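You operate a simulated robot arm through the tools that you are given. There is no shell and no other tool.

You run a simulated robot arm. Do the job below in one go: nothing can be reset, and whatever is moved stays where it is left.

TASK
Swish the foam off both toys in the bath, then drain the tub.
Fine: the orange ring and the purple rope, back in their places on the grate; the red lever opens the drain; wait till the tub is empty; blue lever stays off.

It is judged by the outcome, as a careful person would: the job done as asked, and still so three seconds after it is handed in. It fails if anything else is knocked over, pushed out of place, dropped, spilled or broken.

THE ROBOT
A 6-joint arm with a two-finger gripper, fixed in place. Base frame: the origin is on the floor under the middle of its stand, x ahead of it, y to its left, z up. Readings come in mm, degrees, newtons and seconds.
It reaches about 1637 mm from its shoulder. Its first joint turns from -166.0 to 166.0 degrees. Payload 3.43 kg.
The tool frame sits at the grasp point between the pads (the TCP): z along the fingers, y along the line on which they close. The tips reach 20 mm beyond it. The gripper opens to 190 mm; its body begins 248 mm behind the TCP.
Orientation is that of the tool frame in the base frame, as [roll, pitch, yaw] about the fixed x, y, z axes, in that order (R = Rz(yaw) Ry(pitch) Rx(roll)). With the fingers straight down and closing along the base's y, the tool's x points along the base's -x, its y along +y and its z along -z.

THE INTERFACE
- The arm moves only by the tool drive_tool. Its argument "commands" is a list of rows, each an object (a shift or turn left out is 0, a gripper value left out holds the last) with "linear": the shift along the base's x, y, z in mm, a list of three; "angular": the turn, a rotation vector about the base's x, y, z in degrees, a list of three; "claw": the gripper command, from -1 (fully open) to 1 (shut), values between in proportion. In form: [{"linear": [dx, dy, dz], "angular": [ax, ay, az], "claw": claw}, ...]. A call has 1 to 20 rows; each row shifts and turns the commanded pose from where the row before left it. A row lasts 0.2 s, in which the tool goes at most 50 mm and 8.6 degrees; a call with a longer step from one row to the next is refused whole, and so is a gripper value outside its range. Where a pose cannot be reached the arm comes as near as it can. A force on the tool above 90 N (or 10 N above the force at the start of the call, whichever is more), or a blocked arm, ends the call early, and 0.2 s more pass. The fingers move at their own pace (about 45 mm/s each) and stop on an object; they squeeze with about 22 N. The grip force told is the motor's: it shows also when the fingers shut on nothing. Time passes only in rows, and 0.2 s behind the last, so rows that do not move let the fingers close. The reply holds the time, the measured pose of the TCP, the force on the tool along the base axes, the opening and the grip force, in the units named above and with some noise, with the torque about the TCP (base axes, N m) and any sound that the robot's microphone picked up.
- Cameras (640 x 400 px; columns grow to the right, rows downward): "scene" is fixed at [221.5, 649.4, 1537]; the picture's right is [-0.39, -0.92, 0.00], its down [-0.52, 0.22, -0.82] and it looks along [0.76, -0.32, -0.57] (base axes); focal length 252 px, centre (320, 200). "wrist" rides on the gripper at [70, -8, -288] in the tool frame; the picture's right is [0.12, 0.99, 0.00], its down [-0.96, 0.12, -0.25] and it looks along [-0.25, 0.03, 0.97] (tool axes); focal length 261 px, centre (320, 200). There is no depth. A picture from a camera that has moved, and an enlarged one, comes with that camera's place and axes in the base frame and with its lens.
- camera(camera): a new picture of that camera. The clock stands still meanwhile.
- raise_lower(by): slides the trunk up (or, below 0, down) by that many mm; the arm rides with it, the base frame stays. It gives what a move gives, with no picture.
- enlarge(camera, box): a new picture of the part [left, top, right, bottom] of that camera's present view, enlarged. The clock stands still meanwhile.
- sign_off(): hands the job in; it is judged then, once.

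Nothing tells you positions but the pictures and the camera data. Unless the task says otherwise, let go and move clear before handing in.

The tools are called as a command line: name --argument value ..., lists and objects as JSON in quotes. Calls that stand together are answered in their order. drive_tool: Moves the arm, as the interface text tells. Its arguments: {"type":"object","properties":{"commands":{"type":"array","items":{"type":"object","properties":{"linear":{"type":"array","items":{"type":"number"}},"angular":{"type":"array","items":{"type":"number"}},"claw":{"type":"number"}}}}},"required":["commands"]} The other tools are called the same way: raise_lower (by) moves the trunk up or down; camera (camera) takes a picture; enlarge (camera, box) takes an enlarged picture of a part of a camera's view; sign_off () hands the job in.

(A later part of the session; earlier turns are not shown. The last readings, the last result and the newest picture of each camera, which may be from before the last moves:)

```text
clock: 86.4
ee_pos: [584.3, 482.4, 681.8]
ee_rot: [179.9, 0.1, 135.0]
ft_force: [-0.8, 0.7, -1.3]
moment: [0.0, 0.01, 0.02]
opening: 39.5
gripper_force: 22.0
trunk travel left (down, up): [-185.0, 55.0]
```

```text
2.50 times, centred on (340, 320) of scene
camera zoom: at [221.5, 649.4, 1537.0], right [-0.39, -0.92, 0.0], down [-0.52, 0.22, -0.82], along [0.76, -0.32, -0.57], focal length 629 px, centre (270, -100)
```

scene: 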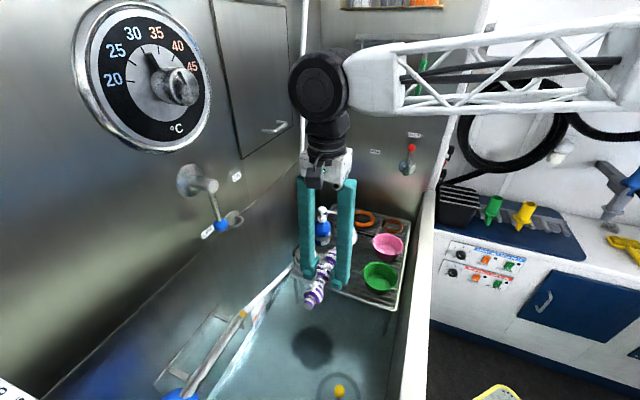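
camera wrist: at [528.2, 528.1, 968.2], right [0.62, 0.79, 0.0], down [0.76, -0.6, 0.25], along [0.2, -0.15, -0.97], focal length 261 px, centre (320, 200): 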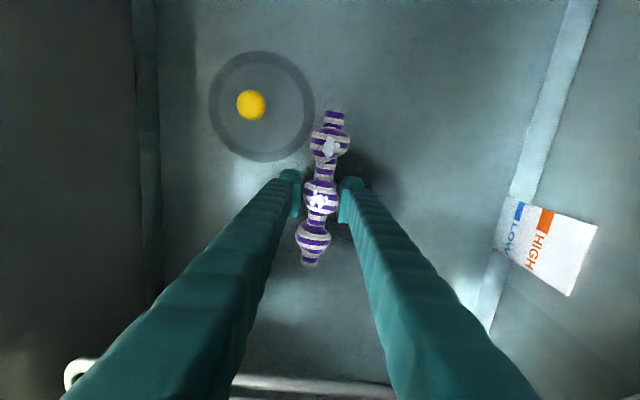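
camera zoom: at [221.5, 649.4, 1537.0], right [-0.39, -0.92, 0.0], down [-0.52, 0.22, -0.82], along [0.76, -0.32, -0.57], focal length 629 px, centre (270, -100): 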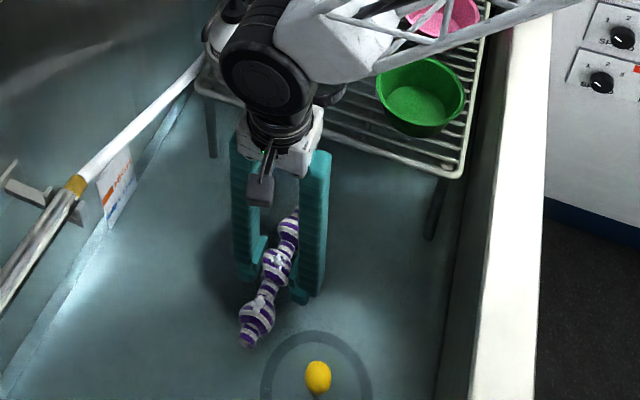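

drive_tool --commands '[{"linear": [0, 0, -12]}, {"linear": [0, 0, -12]}, {"linear": [0, 0, -10]}, {"linear": [0, 0, -4]}]'

drive_tool --commands '[{"linear": [8, 8, 0]}, {"linear": [10, 10, 0]}, {"linear": [10, 10, 0]}, {"linear": [8, 8, 0]}, {"linear": [-8, -8, 0]}, {"linear": [-10, -10, 0]}, {"linear": [-10, -10, 0]}, {"linear": [-8, -8, 0]}, {"linear": [8, 8, 0]}, {"linear": [10, 10, 0]}, {"linear": [10, 10, 0]}, {"linear": [8, 8, 0]}, {"linear": [-8, -8, 0]}, {"linear": [-10, -10, 0]}, {"linear": [-10, -10, 0]}, {"linear": [-8, -8, 0]}]'

enlarge --camera "wrist" --box '[220, 100, 420, 280]'

enlarge --camera "scene" --box '[300, 310, 400, 400]'

```text
clock: 87.4
ee_pos: [582.8, 484.6, 645.2]
ee_rot: [179.9, 0.1, 135.0]
ft_force: [-0.1, -1.0, -1.0]
moment: [-0.03, -0.01, -0.04]
opening: 39.3
gripper_force: 22.6
trunk travel left (down, up): [-185.0, 55.0]
```

```text
clock: 90.8
ee_pos: [582.4, 485.4, 645.3]
ee_rot: [179.9, 0.2, 135.0]
ft_force: [0.1, 0.2, -2.2]
moment: [0.0, 0.0, 0.0]
opening: 38.8
gripper_force: 21.6
trunk travel left (down, up): [-185.0, 55.0]
```

```text
2.22 times, centred on (320, 190) of wrist
camera zoom: at [527.2, 528.9, 931.5], right [0.62, 0.79, 0.0], down [0.76, -0.6, 0.25], along [0.2, -0.15, -0.97], focal length 579 px, centre (320, 222)
```

zoom: 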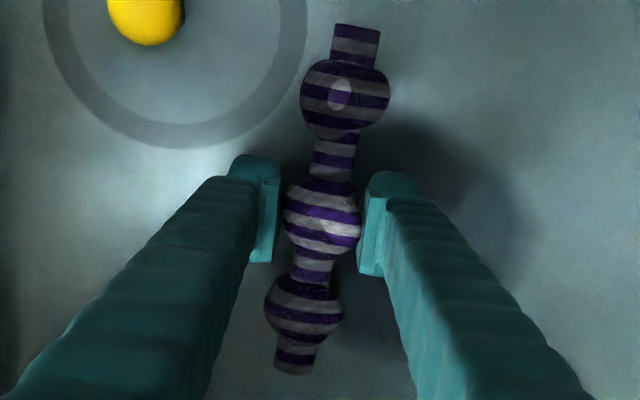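

```text
4.44 times, centred on (350, 355) of scene
camera zoom: at [221.5, 649.4, 1537.0], right [-0.39, -0.92, 0.0], down [-0.52, 0.22, -0.82], along [0.76, -0.32, -0.57], focal length 1118 px, centre (187, -489)
```

zoom: 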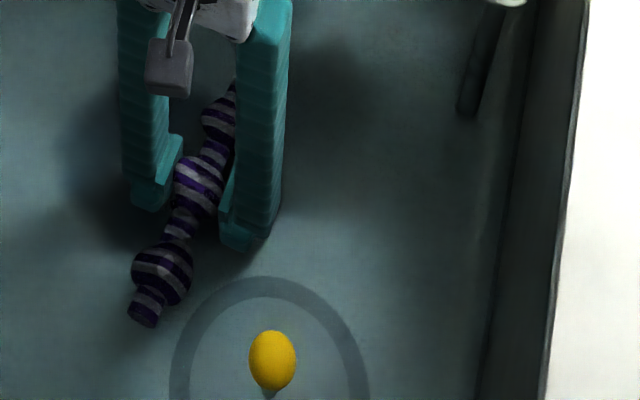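

The foam is off the rope too, but the opening is creeping from 40.9 to 38.8, so it is slowly sliding down in the grip. I'll gently seat it back by lowering it onto the tub floor just beneath.

drive_tool --commands '[{"linear": [0, 0, -3]}, {"linear": [0, 0, -2]}, {"linear": [0, 0, -2]}]'

drive_tool --commands '[{"linear": [0, 0, -2]}, {"linear": [0, 0, -2]}]'

```text
clock: 91.6
ee_pos: [583.6, 485.6, 637.0]
ee_rot: [179.8, 0.2, 135.1]
ft_force: [0.1, 0.4, -0.9]
moment: [-0.04, 0.0, -0.04]
opening: 39.1
gripper_force: 22.2
trunk travel left (down, up): [-185.0, 55.0]
```

```text
clock: 92.2
ee_pos: [583.5, 486.2, 631.2]
ee_rot: [179.9, 0.2, 135.0]
ft_force: [1.1, -0.2, -1.0]
moment: [-0.02, 0.02, -0.01]
opening: 38.8
gripper_force: 21.4
trunk travel left (down, up): [-185.0, 55.0]
```

drive_tool --commands '[{"linear": [0, 0, -2]}, {"linear": [0, 0, -2]}]'

drive_tool --commands '[{"linear": [0, 0, -2]}, {"linear": [0, 0, -2]}]'

enlarge --camera "scene" --box '[300, 310, 400, 400]'

```text
clock: 92.8
ee_pos: [583.8, 485.6, 628.4]
ee_rot: [179.9, 0.2, 135.0]
ft_force: [-0.1, -0.5, -1.5]
moment: [0.04, -0.02, -0.04]
opening: 38.7
gripper_force: 22.0
trunk travel left (down, up): [-185.0, 55.0]
```

```text
clock: 93.4
ee_pos: [583.3, 485.6, 623.2]
ee_rot: [179.9, 0.3, 135.0]
ft_force: [-0.1, -0.1, -0.6]
moment: [0.0, -0.02, -0.01]
opening: 38.6
gripper_force: 21.8
trunk travel left (down, up): [-185.0, 55.0]
```

```text
4.44 times, centred on (350, 355) of scene
camera zoom: at [221.5, 649.4, 1537.0], right [-0.39, -0.92, 0.0], down [-0.52, 0.22, -0.82], along [0.76, -0.32, -0.57], focal length 1118 px, centre (187, -489)
```

zoom: 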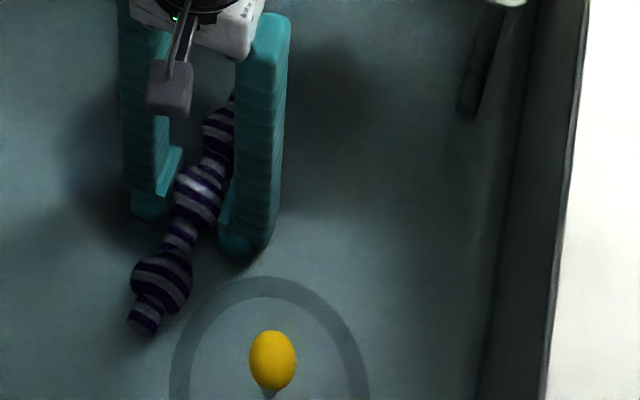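

drive_tool --commands '[{"linear": [0, 0, -2]}, {"linear": [0, 0, -2]}, {"linear": [0, 0, -2]}]'

drive_tool --commands '[{"linear": [0, 0, -2]}, {"linear": [0, 0, -2]}]'

drive_tool --commands '[{"linear": [0, 0, -2]}, {"linear": [0, 0, -2]}]'

```text
clock: 94.2
ee_pos: [583.2, 486.4, 619.1]
ee_rot: [179.8, 0.2, 134.9]
ft_force: [-5.9, -3.5, 34.2]
moment: [-0.19, 0.5, -0.01]
opening: 38.3
gripper_force: 22.2
trunk travel left (down, up): [-185.0, 55.0]
```

```text
clock: 94.9
ee_pos: [583.3, 485.8, 620.3]
ee_rot: [179.7, 0.1, 134.9]
ft_force: [-17.7, -10.9, 58.2]
moment: [-1.03, 1.28, 0.04]
opening: 37.9
gripper_force: 22.2
trunk travel left (down, up): [-185.0, 55.0]
stopped in row 2: the force on the tool passed its limit at 92 N (the readings are from after the stop); the commanded pose is now the measured one
```

```text
clock: 95.4
ee_pos: [583.3, 485.5, 619.8]
ee_rot: [179.6, 0.2, 135.1]
ft_force: [-17.5, -10.7, 55.4]
moment: [-1.05, 1.43, 0.02]
opening: 38.2
gripper_force: 21.9
trunk travel left (down, up): [-185.0, 55.0]
stopped in row 2: the force on the tool passed its limit at 95 N (the readings are from after the stop); the commanded pose is now the measured one
```

The fingertips reached the floor at z≈600. I'll back off right away and look at the grip.

drive_tool --commands '[{"linear": [0, 0, 2]}, {"linear": [0, 0, 2]}, {"linear": [0, 0, 1]}]'

enlarge --camera "wrist" --box '[220, 100, 420, 280]'

enlarge --camera "scene" --box '[300, 310, 400, 400]'

```text
clock: 96.2
ee_pos: [586.0, 486.1, 621.2]
ee_rot: [179.6, 0.1, 134.9]
ft_force: [-1.0, 0.7, 1.6]
moment: [-0.01, 0.12, -0.04]
opening: 38.0
gripper_force: 22.0
trunk travel left (down, up): [-185.0, 55.0]
```

```text
2.22 times, centred on (320, 190) of wrist
camera zoom: at [528.6, 529.8, 907.2], right [0.62, 0.79, 0.01], down [0.76, -0.6, 0.25], along [0.2, -0.15, -0.97], focal length 579 px, centre (320, 222)
```

zoom: 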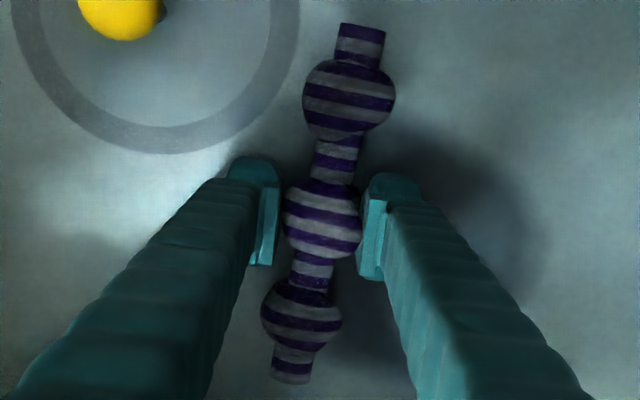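

```text
4.44 times, centred on (350, 355) of scene
camera zoom: at [221.5, 649.4, 1537.0], right [-0.39, -0.92, 0.0], down [-0.52, 0.22, -0.82], along [0.76, -0.32, -0.57], focal length 1118 px, centre (187, -489)
```

zoom: 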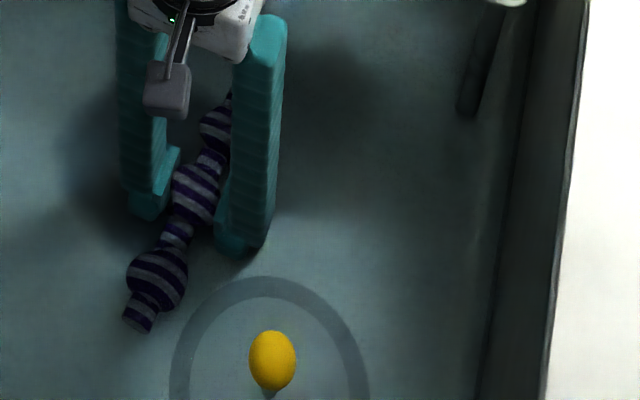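

The rope isn't slipping down. The inward-leaning pads are easing it slightly upward, which is safe. Lifting it out of the water slowly to inspect.

drive_tool --commands '[{"linear": [0, 0, 6]}, {"linear": [0, 0, 10]}, {"linear": [0, 0, 15]}, {"linear": [0, 0, 20]}, {"linear": [0, 0, 22]}, {"linear": [0, 0, 24]}, {"linear": [0, 0, 24]}, {"linear": [0, 0, 24]}, {"linear": [0, 0, 24]}, {"linear": [0, 0, 24]}, {"linear": [0, 0, 24]}, {"linear": [0, 0, 24]}, {"linear": [0, 0, 24]}, {"linear": [0, 0, 24]}, {"linear": [0, 0, 24]}, {"linear": [0, 0, 24]}, {"linear": [0, 0, 24]}, {"linear": [0, 0, 24]}, {"linear": [0, 0, 24]}, {"linear": [0, 0, 20]}]'

enlarge --camera "wrist" --box '[220, 100, 420, 280]'

enlarge --camera "scene" --box '[280, 220, 380, 310]'

```text
clock: 100.4
ee_pos: [581.5, 486.9, 1051.2]
ee_rot: [179.7, 0.2, 135.0]
ft_force: [0.1, -0.1, -1.4]
moment: [0.02, 0.03, 0.01]
opening: 37.7
gripper_force: 22.1
trunk travel left (down, up): [-185.0, 55.0]
```

```text
2.22 times, centred on (320, 190) of wrist
camera zoom: at [526.0, 530.1, 1338.3], right [0.62, 0.79, 0.0], down [0.76, -0.6, 0.25], along [0.2, -0.15, -0.97], focal length 579 px, centre (320, 222)
```

zoom: 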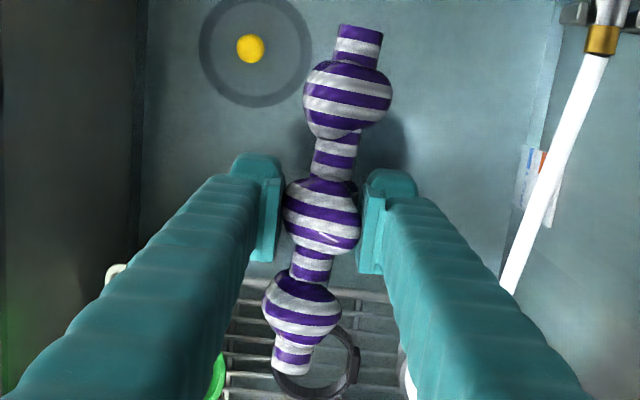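

```text
4.44 times, centred on (330, 265) of scene
camera zoom: at [221.5, 649.4, 1537.0], right [-0.39, -0.92, 0.0], down [-0.52, 0.22, -0.82], along [0.76, -0.32, -0.57], focal length 1118 px, centre (276, -89)
```

zoom: 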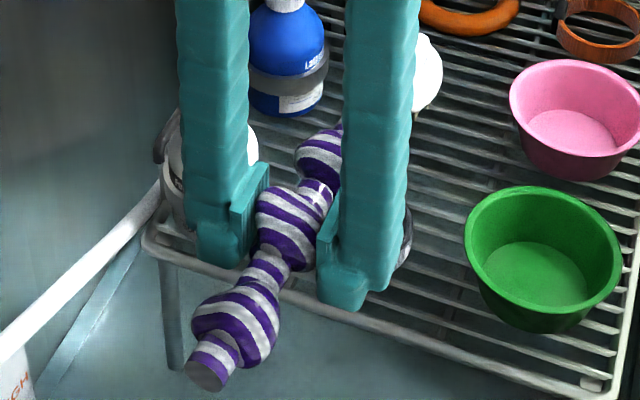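

enlarge --camera "scene" --box '[310, 240, 370, 310]'

enlarge --camera "wrist" --box '[280, 170, 360, 280]'

```text
5.71 times, centred on (340, 275) of scene
camera zoom: at [221.5, 649.4, 1537.0], right [-0.39, -0.92, 0.0], down [-0.52, 0.22, -0.82], along [0.76, -0.32, -0.57], focal length 1438 px, centre (206, -229)
```

zoom: 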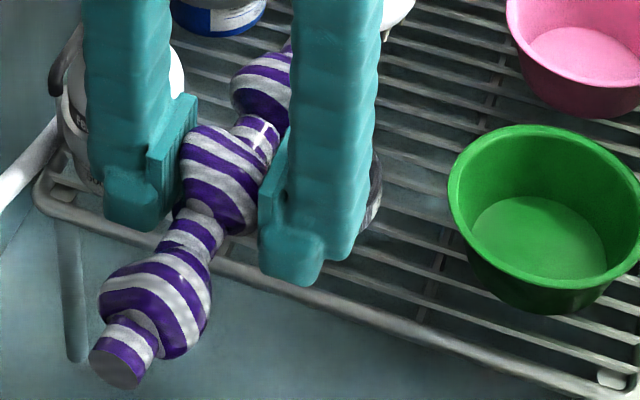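

```text
3.64 times, centred on (320, 225) of wrist
camera zoom: at [526.0, 530.1, 1338.3], right [0.62, 0.79, 0.0], down [0.76, -0.6, 0.25], along [0.2, -0.15, -0.97], focal length 948 px, centre (320, 109)
```

zoom: 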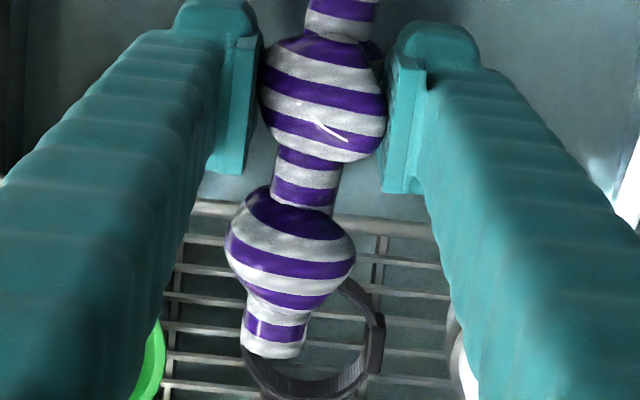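

Clean: the bright marks are just wet glints. I'll carry the rope back along the same path and turn the tool +4° to undo the small twist it picked up.

drive_tool --commands '[{"linear": [8, -3, 0]}, {"linear": [14, -5, 0]}, {"linear": [24, -12, 0]}, {"linear": [26, -15, 0]}, {"linear": [26, -15, 0]}, {"linear": [26, -15, 0]}, {"linear": [26, -15, 0]}, {"linear": [26, -15, 0]}, {"linear": [26, -15, 0]}, {"linear": [26, -15, 0]}, {"linear": [26, -15, 0]}, {"linear": [26, -15, 0]}, {"linear": [26, -15, 0]}, {"linear": [26, -15, 0]}, {"linear": [26, -15, 0]}, {"linear": [26, -15, 0]}, {"linear": [26, -15, 0]}, {"linear": [24, -13, 0], "angular": [0, 0, 1.5]}, {"linear": [16, -9, 0], "angular": [0, 0, 1.5]}, {"linear": [9, -5, 0], "angular": [0, 0, 1.0]}]'

drive_tool --commands '[{"linear": [0, 0, -8]}, {"linear": [0, 0, -15]}, {"linear": [0, 0, -20]}, {"linear": [0, 0, -20]}, {"linear": [0, 0, -20]}, {"linear": [0, 0, -20]}, {"linear": [0, 0, -20]}, {"linear": [0, 0, -20]}, {"linear": [0, 0, -20]}, {"linear": [0, 0, -20]}, {"linear": [0, 0, -12]}, {"linear": [0, 0, -6]}, {}]'

enlarge --camera "wrist" --box '[220, 100, 420, 260]'

enlarge --camera "scene" --box '[315, 175, 395, 235]'

```text
clock: 104.6
ee_pos: [1043.7, 229.6, 1049.0]
ee_rot: [179.7, 0.2, 139.0]
ft_force: [0.8, 0.2, -1.2]
moment: [-0.02, -0.06, -0.01]
opening: 37.7
gripper_force: 21.8
trunk travel left (down, up): [-185.0, 55.0]
```

```text
clock: 107.4
ee_pos: [1043.2, 228.0, 849.9]
ee_rot: [179.7, 0.2, 138.9]
ft_force: [0.8, 0.1, -1.8]
moment: [0.0, 0.0, 0.0]
opening: 37.8
gripper_force: 22.1
trunk travel left (down, up): [-185.0, 55.0]
```

```text
2.50 times, centred on (320, 180) of wrist
camera zoom: at [983.7, 268.0, 1136.6], right [0.56, 0.83, 0.0], down [0.8, -0.55, 0.25], along [0.21, -0.14, -0.97], focal length 652 px, centre (320, 250)
```

zoom: 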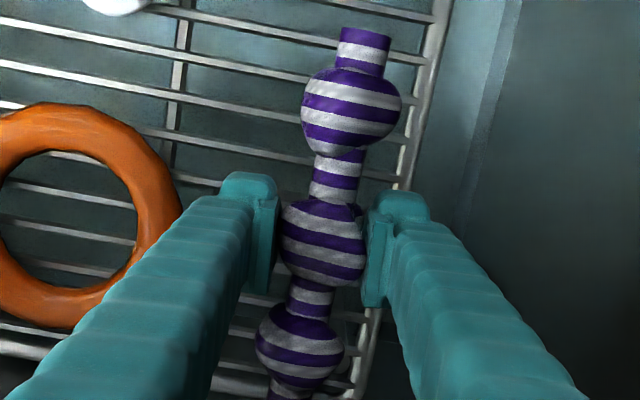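

```text
6.67 times, centred on (355, 205) of scene
camera zoom: at [221.5, 649.4, 1537.0], right [-0.39, -0.92, 0.0], down [-0.52, 0.22, -0.82], along [0.76, -0.32, -0.57], focal length 1678 px, centre (87, 167)
```

zoom: 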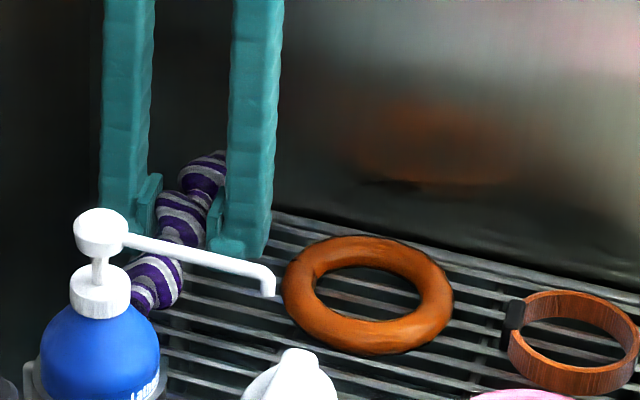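

The rope matches its original position in the view. Lowering onto the slats.

drive_tool --commands '[{"linear": [0, 0, -10]}, {"linear": [0, 0, -8]}, {"linear": [0, 0, -5]}, {"linear": [0, 0, -3]}, {}]'

drive_tool --commands '[{"linear": [0, 0, -1.5]}, {}]'

```text
clock: 108.6
ee_pos: [1042.9, 228.9, 824.1]
ee_rot: [179.7, 0.2, 139.0]
ft_force: [0.6, 0.8, -1.0]
moment: [-0.03, -0.02, -0.03]
opening: 38.0
gripper_force: 21.7
trunk travel left (down, up): [-185.0, 55.0]
```

```text
clock: 109.2
ee_pos: [1042.7, 229.7, 822.7]
ee_rot: [179.7, 0.2, 139.1]
ft_force: [-0.2, -0.9, -1.8]
moment: [0.01, -0.04, 0.02]
opening: 37.8
gripper_force: 21.8
trunk travel left (down, up): [-185.0, 55.0]
```

drive_tool --commands '[{"linear": [0, 0, -1.5]}, {}]'

enlarge --camera "scene" --box '[315, 175, 395, 235]'

enlarge --camera "wrist" --box '[220, 100, 420, 260]'

```text
clock: 109.8
ee_pos: [1043.4, 228.0, 820.1]
ee_rot: [179.7, 0.2, 139.0]
ft_force: [1.1, -1.0, -0.9]
moment: [0.01, 0.03, -0.02]
opening: 37.9
gripper_force: 21.6
trunk travel left (down, up): [-185.0, 55.0]
```

```text
6.67 times, centred on (355, 205) of scene
camera zoom: at [221.5, 649.4, 1537.0], right [-0.39, -0.92, 0.0], down [-0.52, 0.22, -0.82], along [0.76, -0.32, -0.57], focal length 1678 px, centre (87, 167)
```

zoom: 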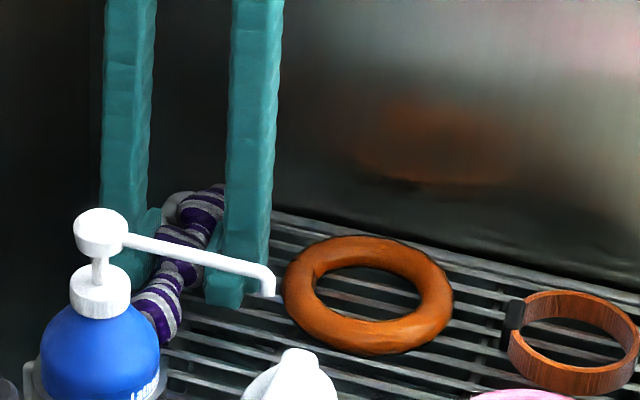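

```text
2.50 times, centred on (320, 180) of wrist
camera zoom: at [983.3, 268.1, 1107.2], right [0.56, 0.83, 0.0], down [0.8, -0.55, 0.25], along [0.21, -0.14, -0.97], focal length 652 px, centre (320, 250)
```

zoom: 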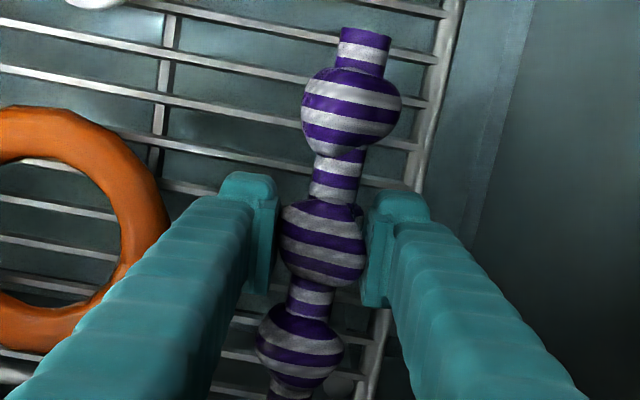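

drive_tool --commands '[{"linear": [0, 0, -1.2]}, {}]'

```text
clock: 110.4
ee_pos: [1043.0, 229.6, 820.8]
ee_rot: [179.7, 0.2, 139.0]
ft_force: [0.9, -0.8, 4.8]
moment: [-0.13, 0.13, 0.08]
opening: 37.8
gripper_force: 22.2
trunk travel left (down, up): [-185.0, 55.0]
```

Light contact. Opening gently.

drive_tool --commands '[{"claw": 0.59}, {"claw": 0.57}, {"claw": 0.54}, {"claw": 0.5}, {"claw": 0.45}, {"claw": 0.42}, {"claw": 0.42}]'

enlarge --camera "wrist" --box '[220, 100, 420, 260]'

enlarge --camera "scene" --box '[315, 175, 395, 235]'

```text
clock: 112.0
ee_pos: [1042.3, 230.7, 819.0]
ee_rot: [179.7, 0.2, 139.0]
ft_force: [5.9, 6.7, 10.1]
moment: [-0.12, 0.14, -0.03]
opening: 49.8
gripper_force: 0.0
trunk travel left (down, up): [-185.0, 55.0]
```

```text
2.50 times, centred on (320, 180) of wrist
camera zoom: at [982.9, 269.2, 1106.9], right [0.56, 0.83, 0.01], down [0.8, -0.54, 0.25], along [0.21, -0.14, -0.97], focal length 652 px, centre (320, 250)
```

zoom: 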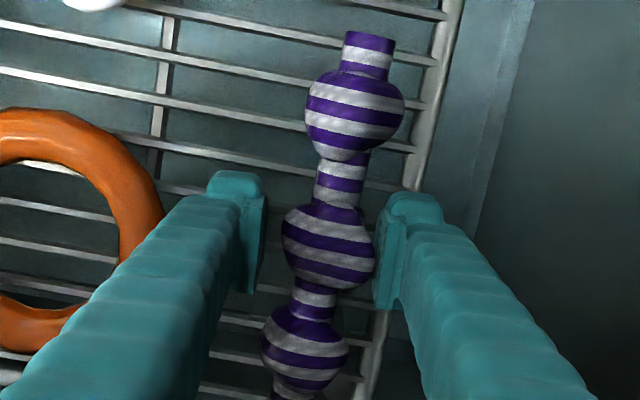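

```text
6.67 times, centred on (355, 205) of scene
camera zoom: at [221.5, 649.4, 1537.0], right [-0.39, -0.92, 0.0], down [-0.52, 0.22, -0.82], along [0.76, -0.32, -0.57], focal length 1678 px, centre (87, 167)
```

zoom: 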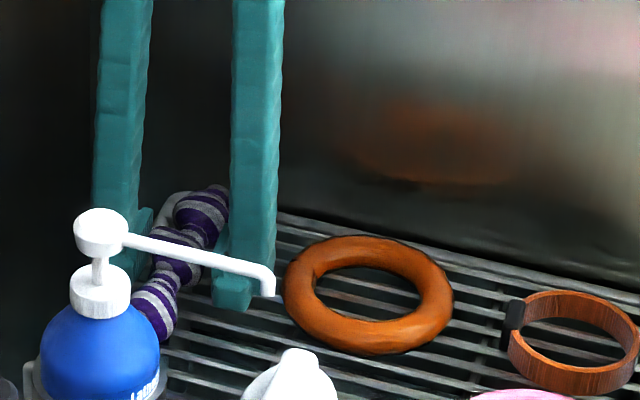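

The fingers stopped at 50 mm with a small sideways force from rubbing on the slats. I'll ease up 1.5 mm and recheck.

drive_tool --commands '[{"linear": [0, 0, 0.8]}, {"linear": [0, 0, 0.8]}, {}]'

enlarge --camera "wrist" --box '[220, 100, 420, 260]'

```text
clock: 112.8
ee_pos: [1042.9, 227.6, 819.7]
ee_rot: [179.9, 0.2, 138.8]
ft_force: [-1.5, 1.2, 1.7]
moment: [0.08, 0.16, -0.06]
opening: 55.2
gripper_force: 0.0
trunk travel left (down, up): [-185.0, 55.0]
```

```text
2.50 times, centred on (320, 180) of wrist
camera zoom: at [984.0, 267.9, 1107.0], right [0.56, 0.83, 0.0], down [0.8, -0.55, 0.25], along [0.21, -0.14, -0.97], focal length 652 px, centre (320, 250)
```

zoom: 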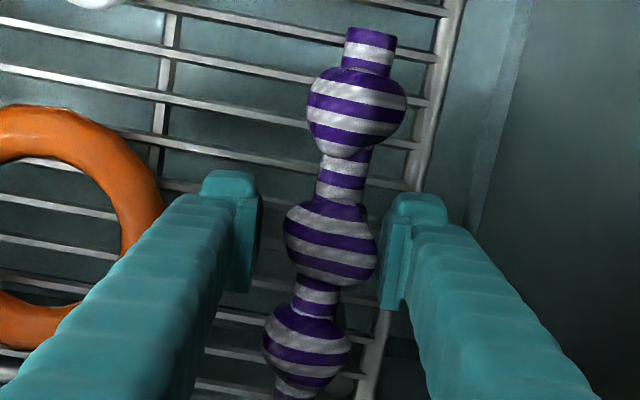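

The rope is down and free, but about 6 mm toward the outer rod from where it was. I'll nudge it back by closing to just over its width around the original centre line, then opening again.

drive_tool --commands '[{"linear": [0, 0, 1.2], "claw": 0.45}, {"claw": 0.48}, {"claw": 0.5}, {"claw": 0.52}, {"claw": 0.535}, {"claw": 0.545}, {"claw": 0.545}, {"claw": 0.52}, {"claw": 0.48}, {"claw": 0.44}, {"claw": 0.41}, {"claw": 0.41}]'

enlarge --camera "wrist" --box '[220, 100, 420, 260]'

enlarge --camera "scene" --box '[315, 175, 395, 235]'

```text
clock: 115.4
ee_pos: [1042.7, 230.2, 822.0]
ee_rot: [179.7, 0.2, 139.0]
ft_force: [0.0, -0.3, 0.2]
moment: [0.02, 0.0, 0.03]
opening: 56.3
gripper_force: 0.1
trunk travel left (down, up): [-185.0, 55.0]
```

```text
2.50 times, centred on (320, 180) of wrist
camera zoom: at [983.3, 269.0, 1109.1], right [0.56, 0.83, 0.0], down [0.8, -0.55, 0.25], along [0.21, -0.14, -0.97], focal length 652 px, centre (320, 250)
```

zoom: 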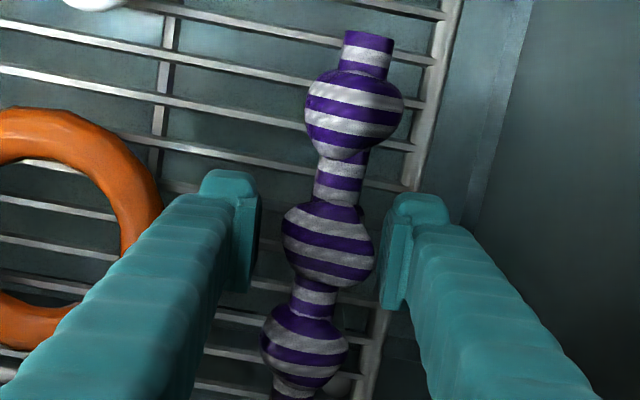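

```text
6.67 times, centred on (355, 205) of scene
camera zoom: at [221.5, 649.4, 1537.0], right [-0.39, -0.92, 0.0], down [-0.52, 0.22, -0.82], along [0.76, -0.32, -0.57], focal length 1678 px, centre (87, 167)
```

zoom: 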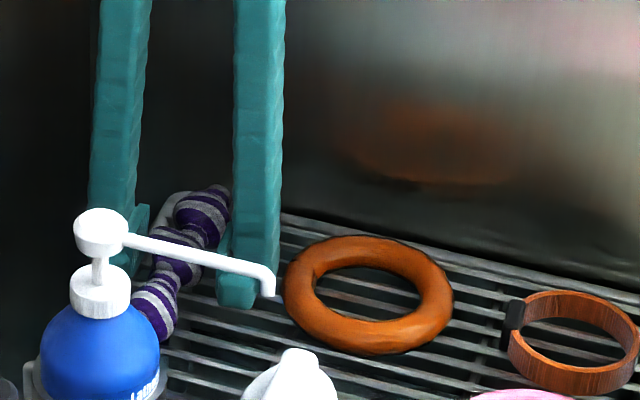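

The rope is back in place, clean, and the fingers are clear of it. I'll withdraw straight up, then prepare for the red lever. It sits close to the end wall, so I'll approach with the fingers tilted toward the wall.

drive_tool --commands '[{"linear": [0, 0, 5]}, {"linear": [0, 0, 10]}, {"linear": [0, 0, 20]}, {"linear": [0, 0, 30]}, {"linear": [0, 0, 40]}, {"linear": [0, 0, 40]}, {"linear": [0, 0, 40]}, {"linear": [0, 0, 40]}, {"linear": [-20, 0, 20]}, {"linear": [-40, -10, 10]}, {"linear": [-40, -10, 10]}, {"linear": [-40, -20, 10]}, {"linear": [-40, -20, 10]}, {"linear": [-40, -20, 10], "claw": 1}, {"linear": [-40, -30, 10]}, {}]'

camera --camera "scene"

enlarge --camera "scene" --box '[280, 190, 430, 310]'

```text
refused: row 15 steps farther than a row can; nothing moved
```

```text
taken
```

scene: 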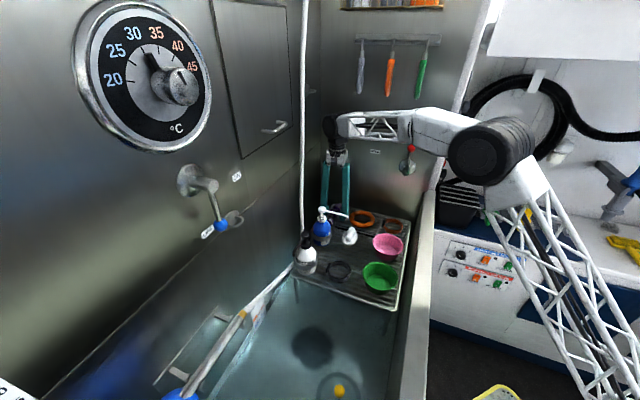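

```text
3.33 times, centred on (355, 250) of scene
camera zoom: at [221.5, 649.4, 1537.0], right [-0.39, -0.92, 0.0], down [-0.52, 0.22, -0.82], along [0.76, -0.32, -0.57], focal length 839 px, centre (203, 33)
```

zoom: 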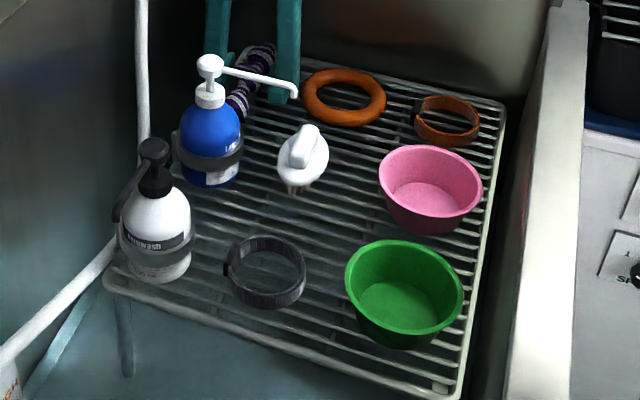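

drive_tool --commands '[{"linear": [0, 0, 5]}, {"linear": [0, 0, 10]}, {"linear": [0, 0, 20]}, {"linear": [0, 0, 30]}, {"linear": [0, 0, 40]}, {"linear": [0, 0, 40]}, {"linear": [0, 0, 40]}, {"linear": [0, 0, 40]}, {"linear": [-20, 0, 20]}, {"linear": [-35, -10, 10]}, {"linear": [-35, -10, 10]}, {"linear": [-35, -15, 10]}, {"linear": [-35, -15, 10]}, {"linear": [-35, -15, 10], "claw": 1}, {"linear": [-35, -20, 10]}, {"linear": [-35, -20, 10]}, {}]'

camera --camera "scene"

enlarge --camera "scene" --box '[280, 190, 430, 310]'

```text
clock: 119.0
ee_pos: [778.5, 124.1, 1133.4]
ee_rot: [179.6, 0.2, 139.0]
ft_force: [-0.7, -0.2, -0.5]
moment: [0.03, -0.03, 0.0]
opening: 0.1
gripper_force: 21.6
trunk travel left (down, up): [-185.0, 55.0]
```

```text
taken
```

scene: 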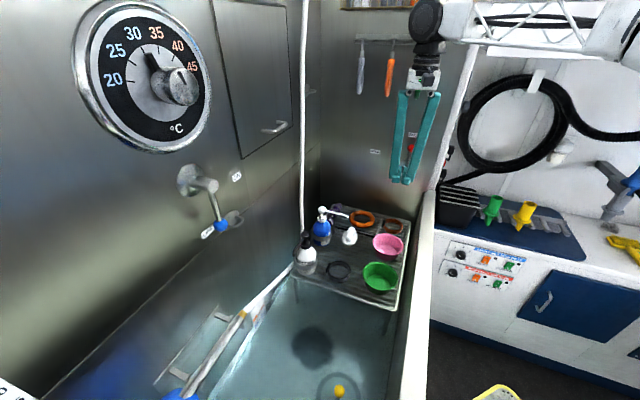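

```text
3.33 times, centred on (355, 250) of scene
camera zoom: at [221.5, 649.4, 1537.0], right [-0.39, -0.92, 0.0], down [-0.52, 0.22, -0.82], along [0.76, -0.32, -0.57], focal length 839 px, centre (203, 33)
```

zoom: 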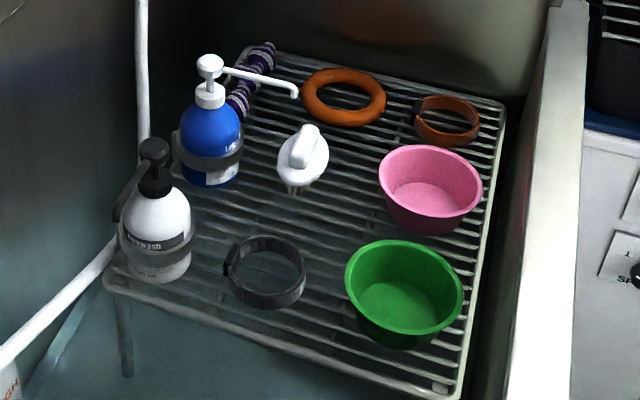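

Both toys are back on the grate and clean. Next I'll tilt the closed fingers toward the end wall, at a standoff position beside the red lever.

drive_tool --commands '[{"linear": [-9, -24, 11], "angular": [0, 0, -2], "claw": 1}, {"linear": [-9, -24, 11], "angular": [0, 0, -2]}, {"linear": [-9, -23, 10]}, {"angular": [-5.87, -5.87, 0]}, {"angular": [-5.87, -5.87, 0]}, {"angular": [-5.87, -5.87, 0]}, {"angular": [-5.87, -5.87, 0]}, {"angular": [-5.87, -5.87, 0]}, {"angular": [-5.87, -5.87, 0]}, {}]'

camera --camera "scene"

camera --camera "wrist"

```text
clock: 121.2
ee_pos: [750.8, 54.3, 1170.7]
ee_rot: [179.7, 50.1, 134.8]
ft_force: [-0.3, -0.7, 0.4]
moment: [0.0, 0.05, -0.02]
opening: 0.1
gripper_force: 21.8
trunk travel left (down, up): [-185.0, 55.0]
```

```text
taken
```

scene: 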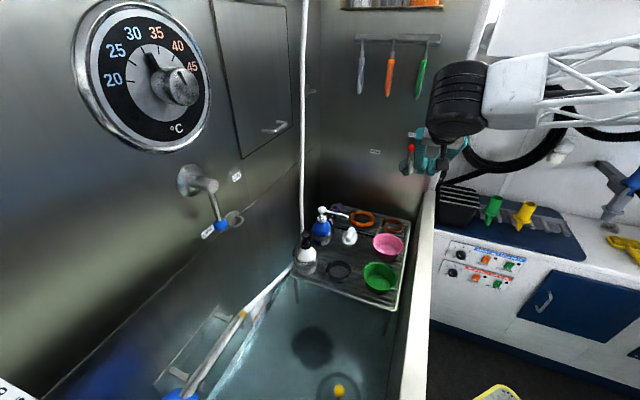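

```text
taken
camera wrist: at [557.0, 234.3, 1299.7], right [0.65, 0.76, -0.09], down [0.38, -0.22, 0.9], along [0.66, -0.61, -0.43], focal length 261 px, centre (320, 200)
```

wrist: 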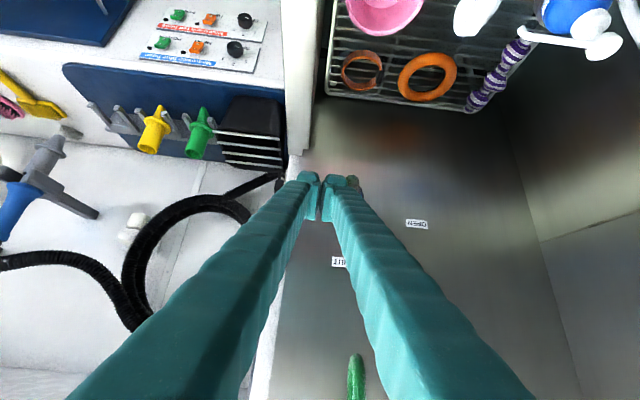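

The fingertips now point at the wall just to the right of the lever. I'll advance toward the wall partway and check clearances.

drive_tool --commands '[{"linear": [21, -21, -3]}, {"linear": [21, -21, -3]}, {"linear": [21, -21, -3]}, {"linear": [10, -10, -2]}, {}]'

enlarge --camera "scene" --box '[370, 90, 480, 210]'

enlarge --camera "wrist" --box '[240, 100, 440, 300]'

```text
clock: 122.4
ee_pos: [824.7, -19.7, 1157.2]
ee_rot: [179.7, 50.1, 134.9]
ft_force: [0.3, -0.1, 0.1]
moment: [0.02, -0.02, 0.0]
opening: 0.0
gripper_force: 22.4
trunk travel left (down, up): [-185.0, 55.0]
```

```text
3.33 times, centred on (425, 150) of scene
camera zoom: at [221.5, 649.4, 1537.0], right [-0.39, -0.92, 0.0], down [-0.52, 0.22, -0.82], along [0.76, -0.32, -0.57], focal length 839 px, centre (-30, 367)
```

zoom: 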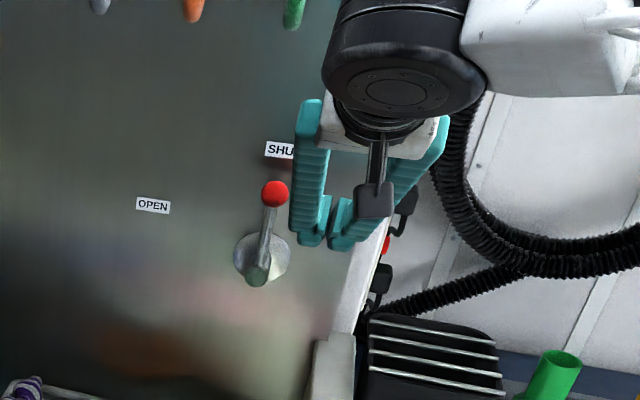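

```text
2.00 times, centred on (340, 200) of wrist
camera zoom: at [630.3, 160.7, 1288.4], right [0.65, 0.76, -0.09], down [0.38, -0.22, 0.9], along [0.66, -0.61, -0.43], focal length 521 px, centre (280, 200)
```

zoom: 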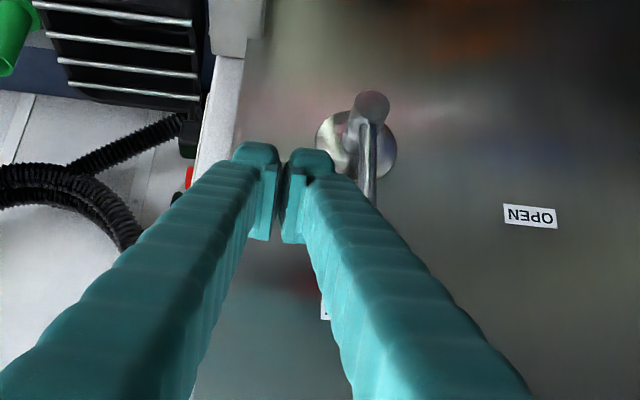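

Good clearance to both the post and the lever. I'll advance the last bit so the tips overlap the handle's plane.

drive_tool --commands '[{"linear": [14, -14, -1]}, {"linear": [13, -13, -1]}, {}]'

enlarge --camera "scene" --box '[370, 90, 480, 210]'

enlarge --camera "wrist" --box '[240, 100, 440, 300]'

```text
clock: 123.2
ee_pos: [850.5, -45.7, 1157.5]
ee_rot: [179.7, 49.9, 135.0]
ft_force: [-0.2, -0.1, 0.2]
moment: [0.04, 0.0, 0.0]
opening: 0.0
gripper_force: 22.0
trunk travel left (down, up): [-185.0, 55.0]
```

```text
3.33 times, centred on (425, 150) of scene
camera zoom: at [221.5, 649.4, 1537.0], right [-0.39, -0.92, 0.0], down [-0.52, 0.22, -0.82], along [0.76, -0.32, -0.57], focal length 839 px, centre (-30, 367)
```

zoom: 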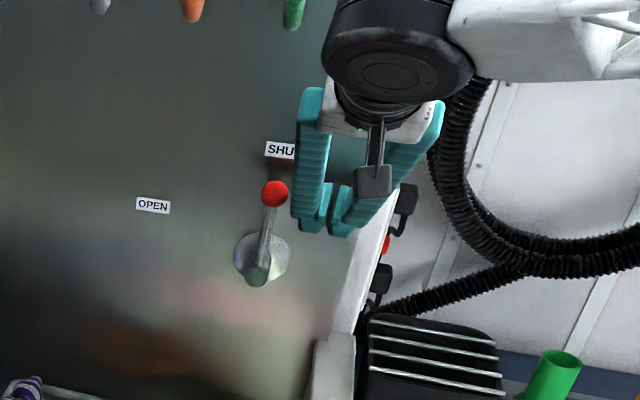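

```text
2.00 times, centred on (340, 200) of wrist
camera zoom: at [657.8, 134.5, 1287.5], right [0.65, 0.76, -0.09], down [0.38, -0.22, 0.9], along [0.66, -0.61, -0.43], focal length 521 px, centre (280, 200)
```

zoom: 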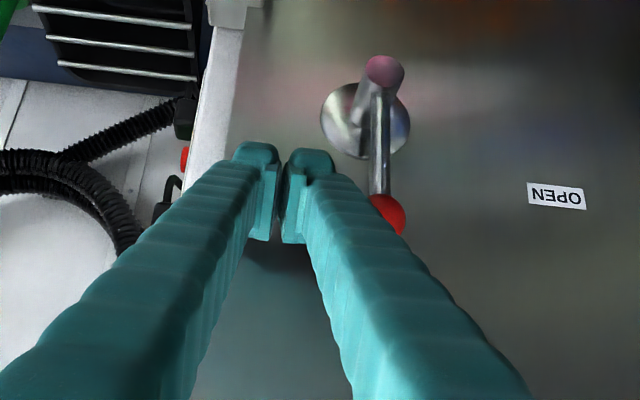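

The tips are beside the handle at mid-height. I'll go in 8 mm more, then push toward OPEN in small steps.

drive_tool --commands '[{"linear": [5.6, -5.6, 0]}, {}]'

drive_tool --commands '[{"linear": [3.5, 3.5, 0]}, {"linear": [3.5, 3.5, 0]}, {"linear": [3.5, 3.5, 0]}, {"linear": [3.5, 3.5, 0]}]'

enlarge --camera "wrist" --box '[240, 100, 440, 300]'

enlarge --camera "scene" --box '[370, 90, 480, 210]'

```text
clock: 123.8
ee_pos: [856.8, -51.3, 1156.7]
ee_rot: [179.7, 50.0, 135.0]
ft_force: [-0.2, 0.4, -1.3]
moment: [0.0, 0.01, -0.01]
opening: 0.1
gripper_force: 22.4
trunk travel left (down, up): [-185.0, 55.0]
```

```text
clock: 124.8
ee_pos: [872.1, -38.1, 1155.8]
ee_rot: [179.7, 50.0, 135.0]
ft_force: [0.3, 0.1, 0.7]
moment: [-0.02, -0.01, 0.01]
opening: 0.0
gripper_force: 22.2
trunk travel left (down, up): [-185.0, 55.0]
```

```text
2.00 times, centred on (340, 200) of wrist
camera zoom: at [676.8, 142.4, 1287.2], right [0.65, 0.76, -0.09], down [0.38, -0.22, 0.9], along [0.66, -0.61, -0.43], focal length 521 px, centre (280, 200)
```

zoom: 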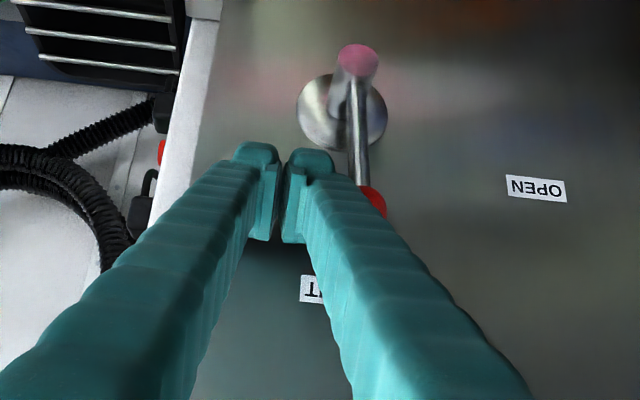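

```text
3.33 times, centred on (425, 150) of scene
camera zoom: at [221.5, 649.4, 1537.0], right [-0.39, -0.92, 0.0], down [-0.52, 0.22, -0.82], along [0.76, -0.32, -0.57], focal length 839 px, centre (-30, 367)
```

zoom: 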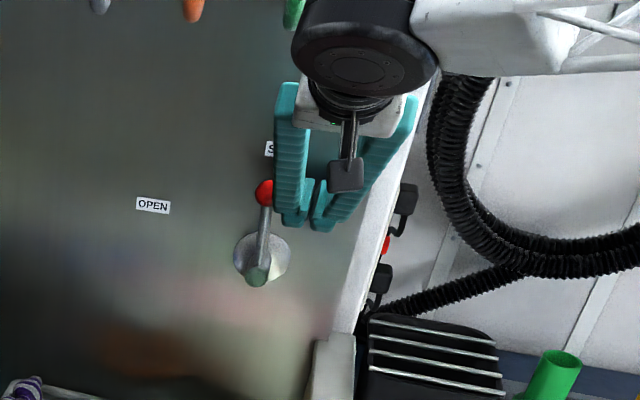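

The lever has started to move with little force. I'll continue along its arc.

drive_tool --commands '[{"linear": [4.5, 4.5, -0.7]}, {"linear": [4.5, 4.5, -0.7]}, {"linear": [4.5, 4.5, -0.7]}, {"linear": [4.5, 4.5, -0.7]}, {"linear": [4.5, 4.5, -0.8]}]'

enlarge --camera "wrist" --box '[240, 100, 440, 300]'

enlarge --camera "scene" --box '[370, 90, 480, 210]'

```text
clock: 126.0
ee_pos: [893.7, -15.3, 1151.6]
ee_rot: [179.8, 50.0, 135.0]
ft_force: [-0.6, -0.2, 0.6]
moment: [0.06, -0.02, 0.0]
opening: 0.0
gripper_force: 22.4
trunk travel left (down, up): [-185.0, 55.0]
```

```text
2.00 times, centred on (340, 200) of wrist
camera zoom: at [699.2, 165.2, 1283.3], right [0.65, 0.76, -0.09], down [0.38, -0.22, 0.9], along [0.66, -0.61, -0.43], focal length 521 px, centre (280, 200)
```

zoom: 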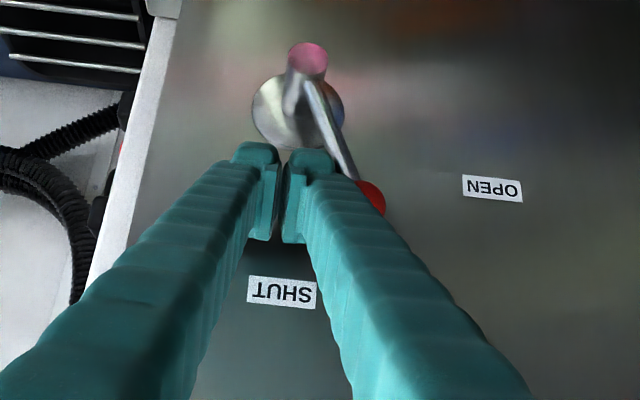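

```text
3.33 times, centred on (425, 150) of scene
camera zoom: at [221.5, 649.4, 1537.0], right [-0.39, -0.92, 0.0], down [-0.52, 0.22, -0.82], along [0.76, -0.32, -0.57], focal length 839 px, centre (-30, 367)
```

zoom: 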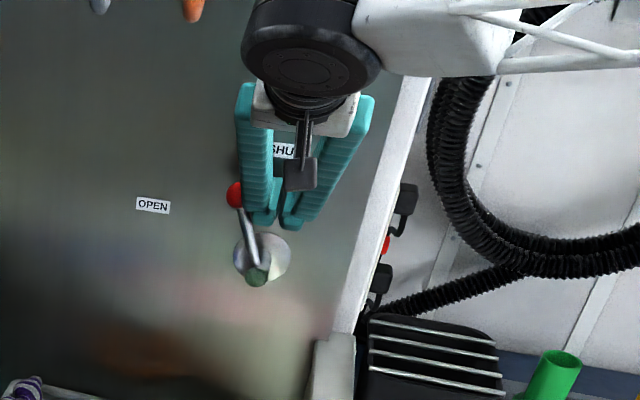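

The lever is rotating smoothly, about 25° now. Continuing toward OPEN.

drive_tool --commands '[{"linear": [3.5, 3.5, -2.9]}, {"linear": [3.5, 3.5, -2.9]}, {"linear": [3.5, 3.5, -2.9]}, {"linear": [2.8, 2.8, -4]}, {"linear": [2.8, 2.8, -4]}]'

enlarge --camera "wrist" --box '[240, 100, 440, 300]'

enlarge --camera "scene" --box '[370, 90, 480, 210]'

```text
clock: 127.2
ee_pos: [910.3, 0.8, 1135.6]
ee_rot: [179.7, 50.1, 134.8]
ft_force: [0.6, -0.3, -0.1]
moment: [0.01, 0.0, 0.06]
opening: 0.0
gripper_force: 21.8
trunk travel left (down, up): [-185.0, 55.0]
```

```text
2.00 times, centred on (340, 200) of wrist
camera zoom: at [715.6, 180.5, 1266.3], right [0.65, 0.76, -0.09], down [0.38, -0.22, 0.9], along [0.66, -0.61, -0.43], focal length 521 px, centre (280, 200)
```

zoom: 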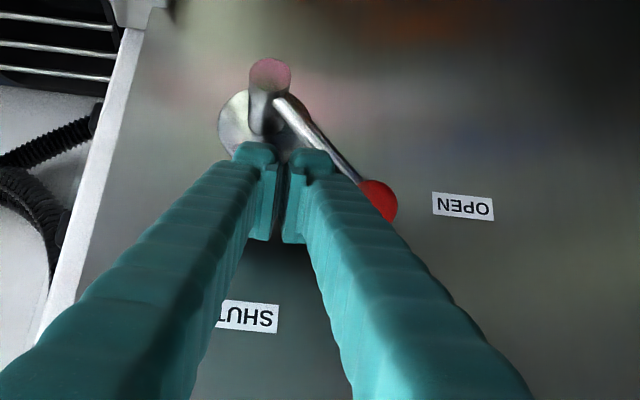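

```text
3.33 times, centred on (425, 150) of scene
camera zoom: at [221.5, 649.4, 1537.0], right [-0.39, -0.92, 0.0], down [-0.52, 0.22, -0.82], along [0.76, -0.32, -0.57], focal length 839 px, centre (-30, 367)
```

zoom: 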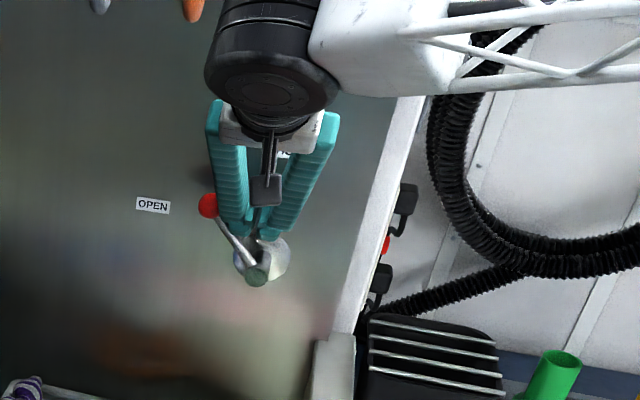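

drive_tool --commands '[{"linear": [3.5, 3.5, -0.5]}, {"linear": [3.5, 3.5, -0.5]}, {"linear": [2.7, 2.7, -2.6]}, {"linear": [2.7, 2.7, -2.6]}, {"linear": [2.7, 2.7, -2.6]}]'

enlarge --camera "wrist" --box '[240, 100, 440, 300]'

enlarge --camera "scene" --box '[370, 90, 480, 210]'

```text
clock: 128.4
ee_pos: [925.9, 15.2, 1126.8]
ee_rot: [179.7, 50.0, 135.0]
ft_force: [0.0, -0.5, 0.7]
moment: [-0.02, -0.02, 0.01]
opening: 0.0
gripper_force: 22.1
trunk travel left (down, up): [-185.0, 55.0]
```

```text
2.00 times, centred on (340, 200) of wrist
camera zoom: at [731.5, 195.3, 1257.3], right [0.65, 0.76, -0.09], down [0.38, -0.22, 0.9], along [0.66, -0.61, -0.43], focal length 521 px, centre (280, 200)
```

zoom: 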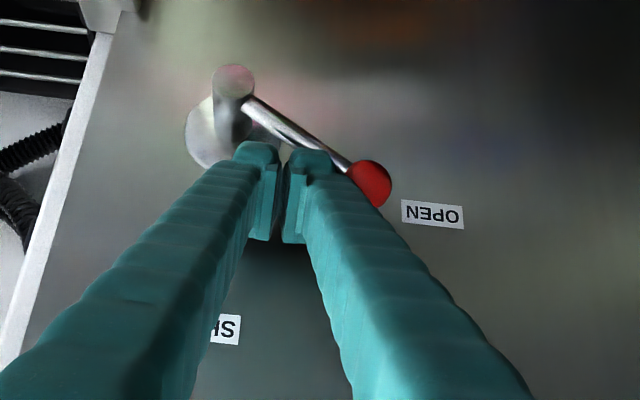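

```text
3.33 times, centred on (425, 150) of scene
camera zoom: at [221.5, 649.4, 1537.0], right [-0.39, -0.92, 0.0], down [-0.52, 0.22, -0.82], along [0.76, -0.32, -0.57], focal length 839 px, centre (-30, 367)
```

zoom: 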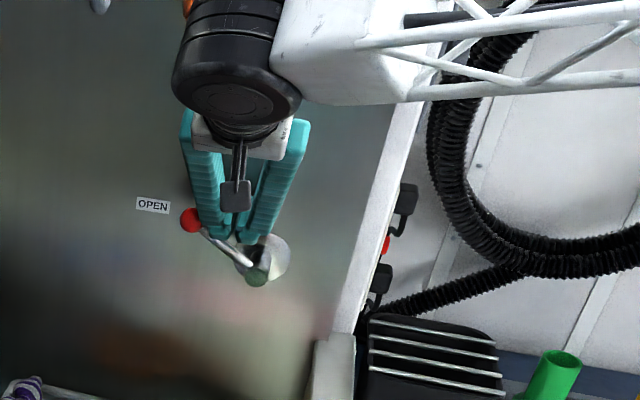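

About 59° now, and still easy. I'll keep pushing down along the arc.

drive_tool --commands '[{"linear": [1.6, 1.6, -3.4]}, {"linear": [1.6, 1.6, -3.4]}, {"linear": [1.4, 1.4, -3.5]}]'

enlarge --camera "wrist" --box '[240, 100, 440, 300]'

enlarge --camera "scene" --box '[370, 90, 480, 210]'

```text
clock: 129.2
ee_pos: [929.2, 20.5, 1117.1]
ee_rot: [179.7, 50.0, 135.0]
ft_force: [0.9, -0.2, -1.5]
moment: [0.0, 0.0, -0.03]
opening: 0.0
gripper_force: 22.3
trunk travel left (down, up): [-185.0, 55.0]
```

```text
2.00 times, centred on (340, 200) of wrist
camera zoom: at [735.7, 200.9, 1247.8], right [0.65, 0.76, -0.09], down [0.38, -0.22, 0.9], along [0.66, -0.61, -0.43], focal length 521 px, centre (280, 200)
```

zoom: 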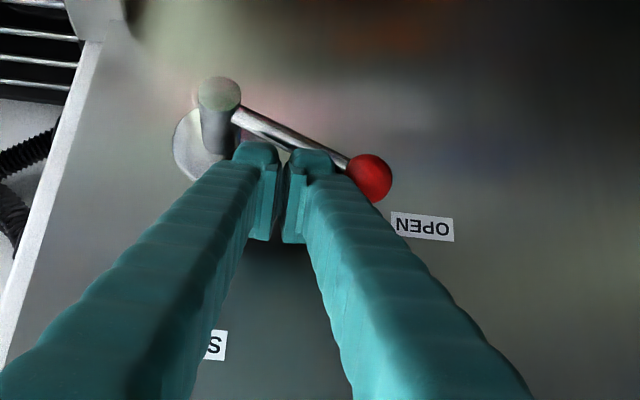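

```text
3.33 times, centred on (425, 150) of scene
camera zoom: at [221.5, 649.4, 1537.0], right [-0.39, -0.92, 0.0], down [-0.52, 0.22, -0.82], along [0.76, -0.32, -0.57], focal length 839 px, centre (-30, 367)
```

zoom: 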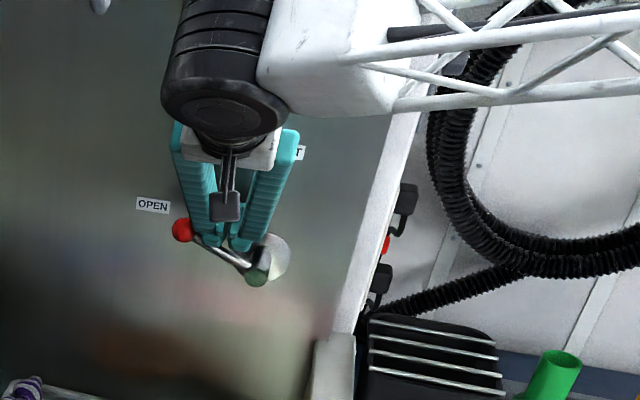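

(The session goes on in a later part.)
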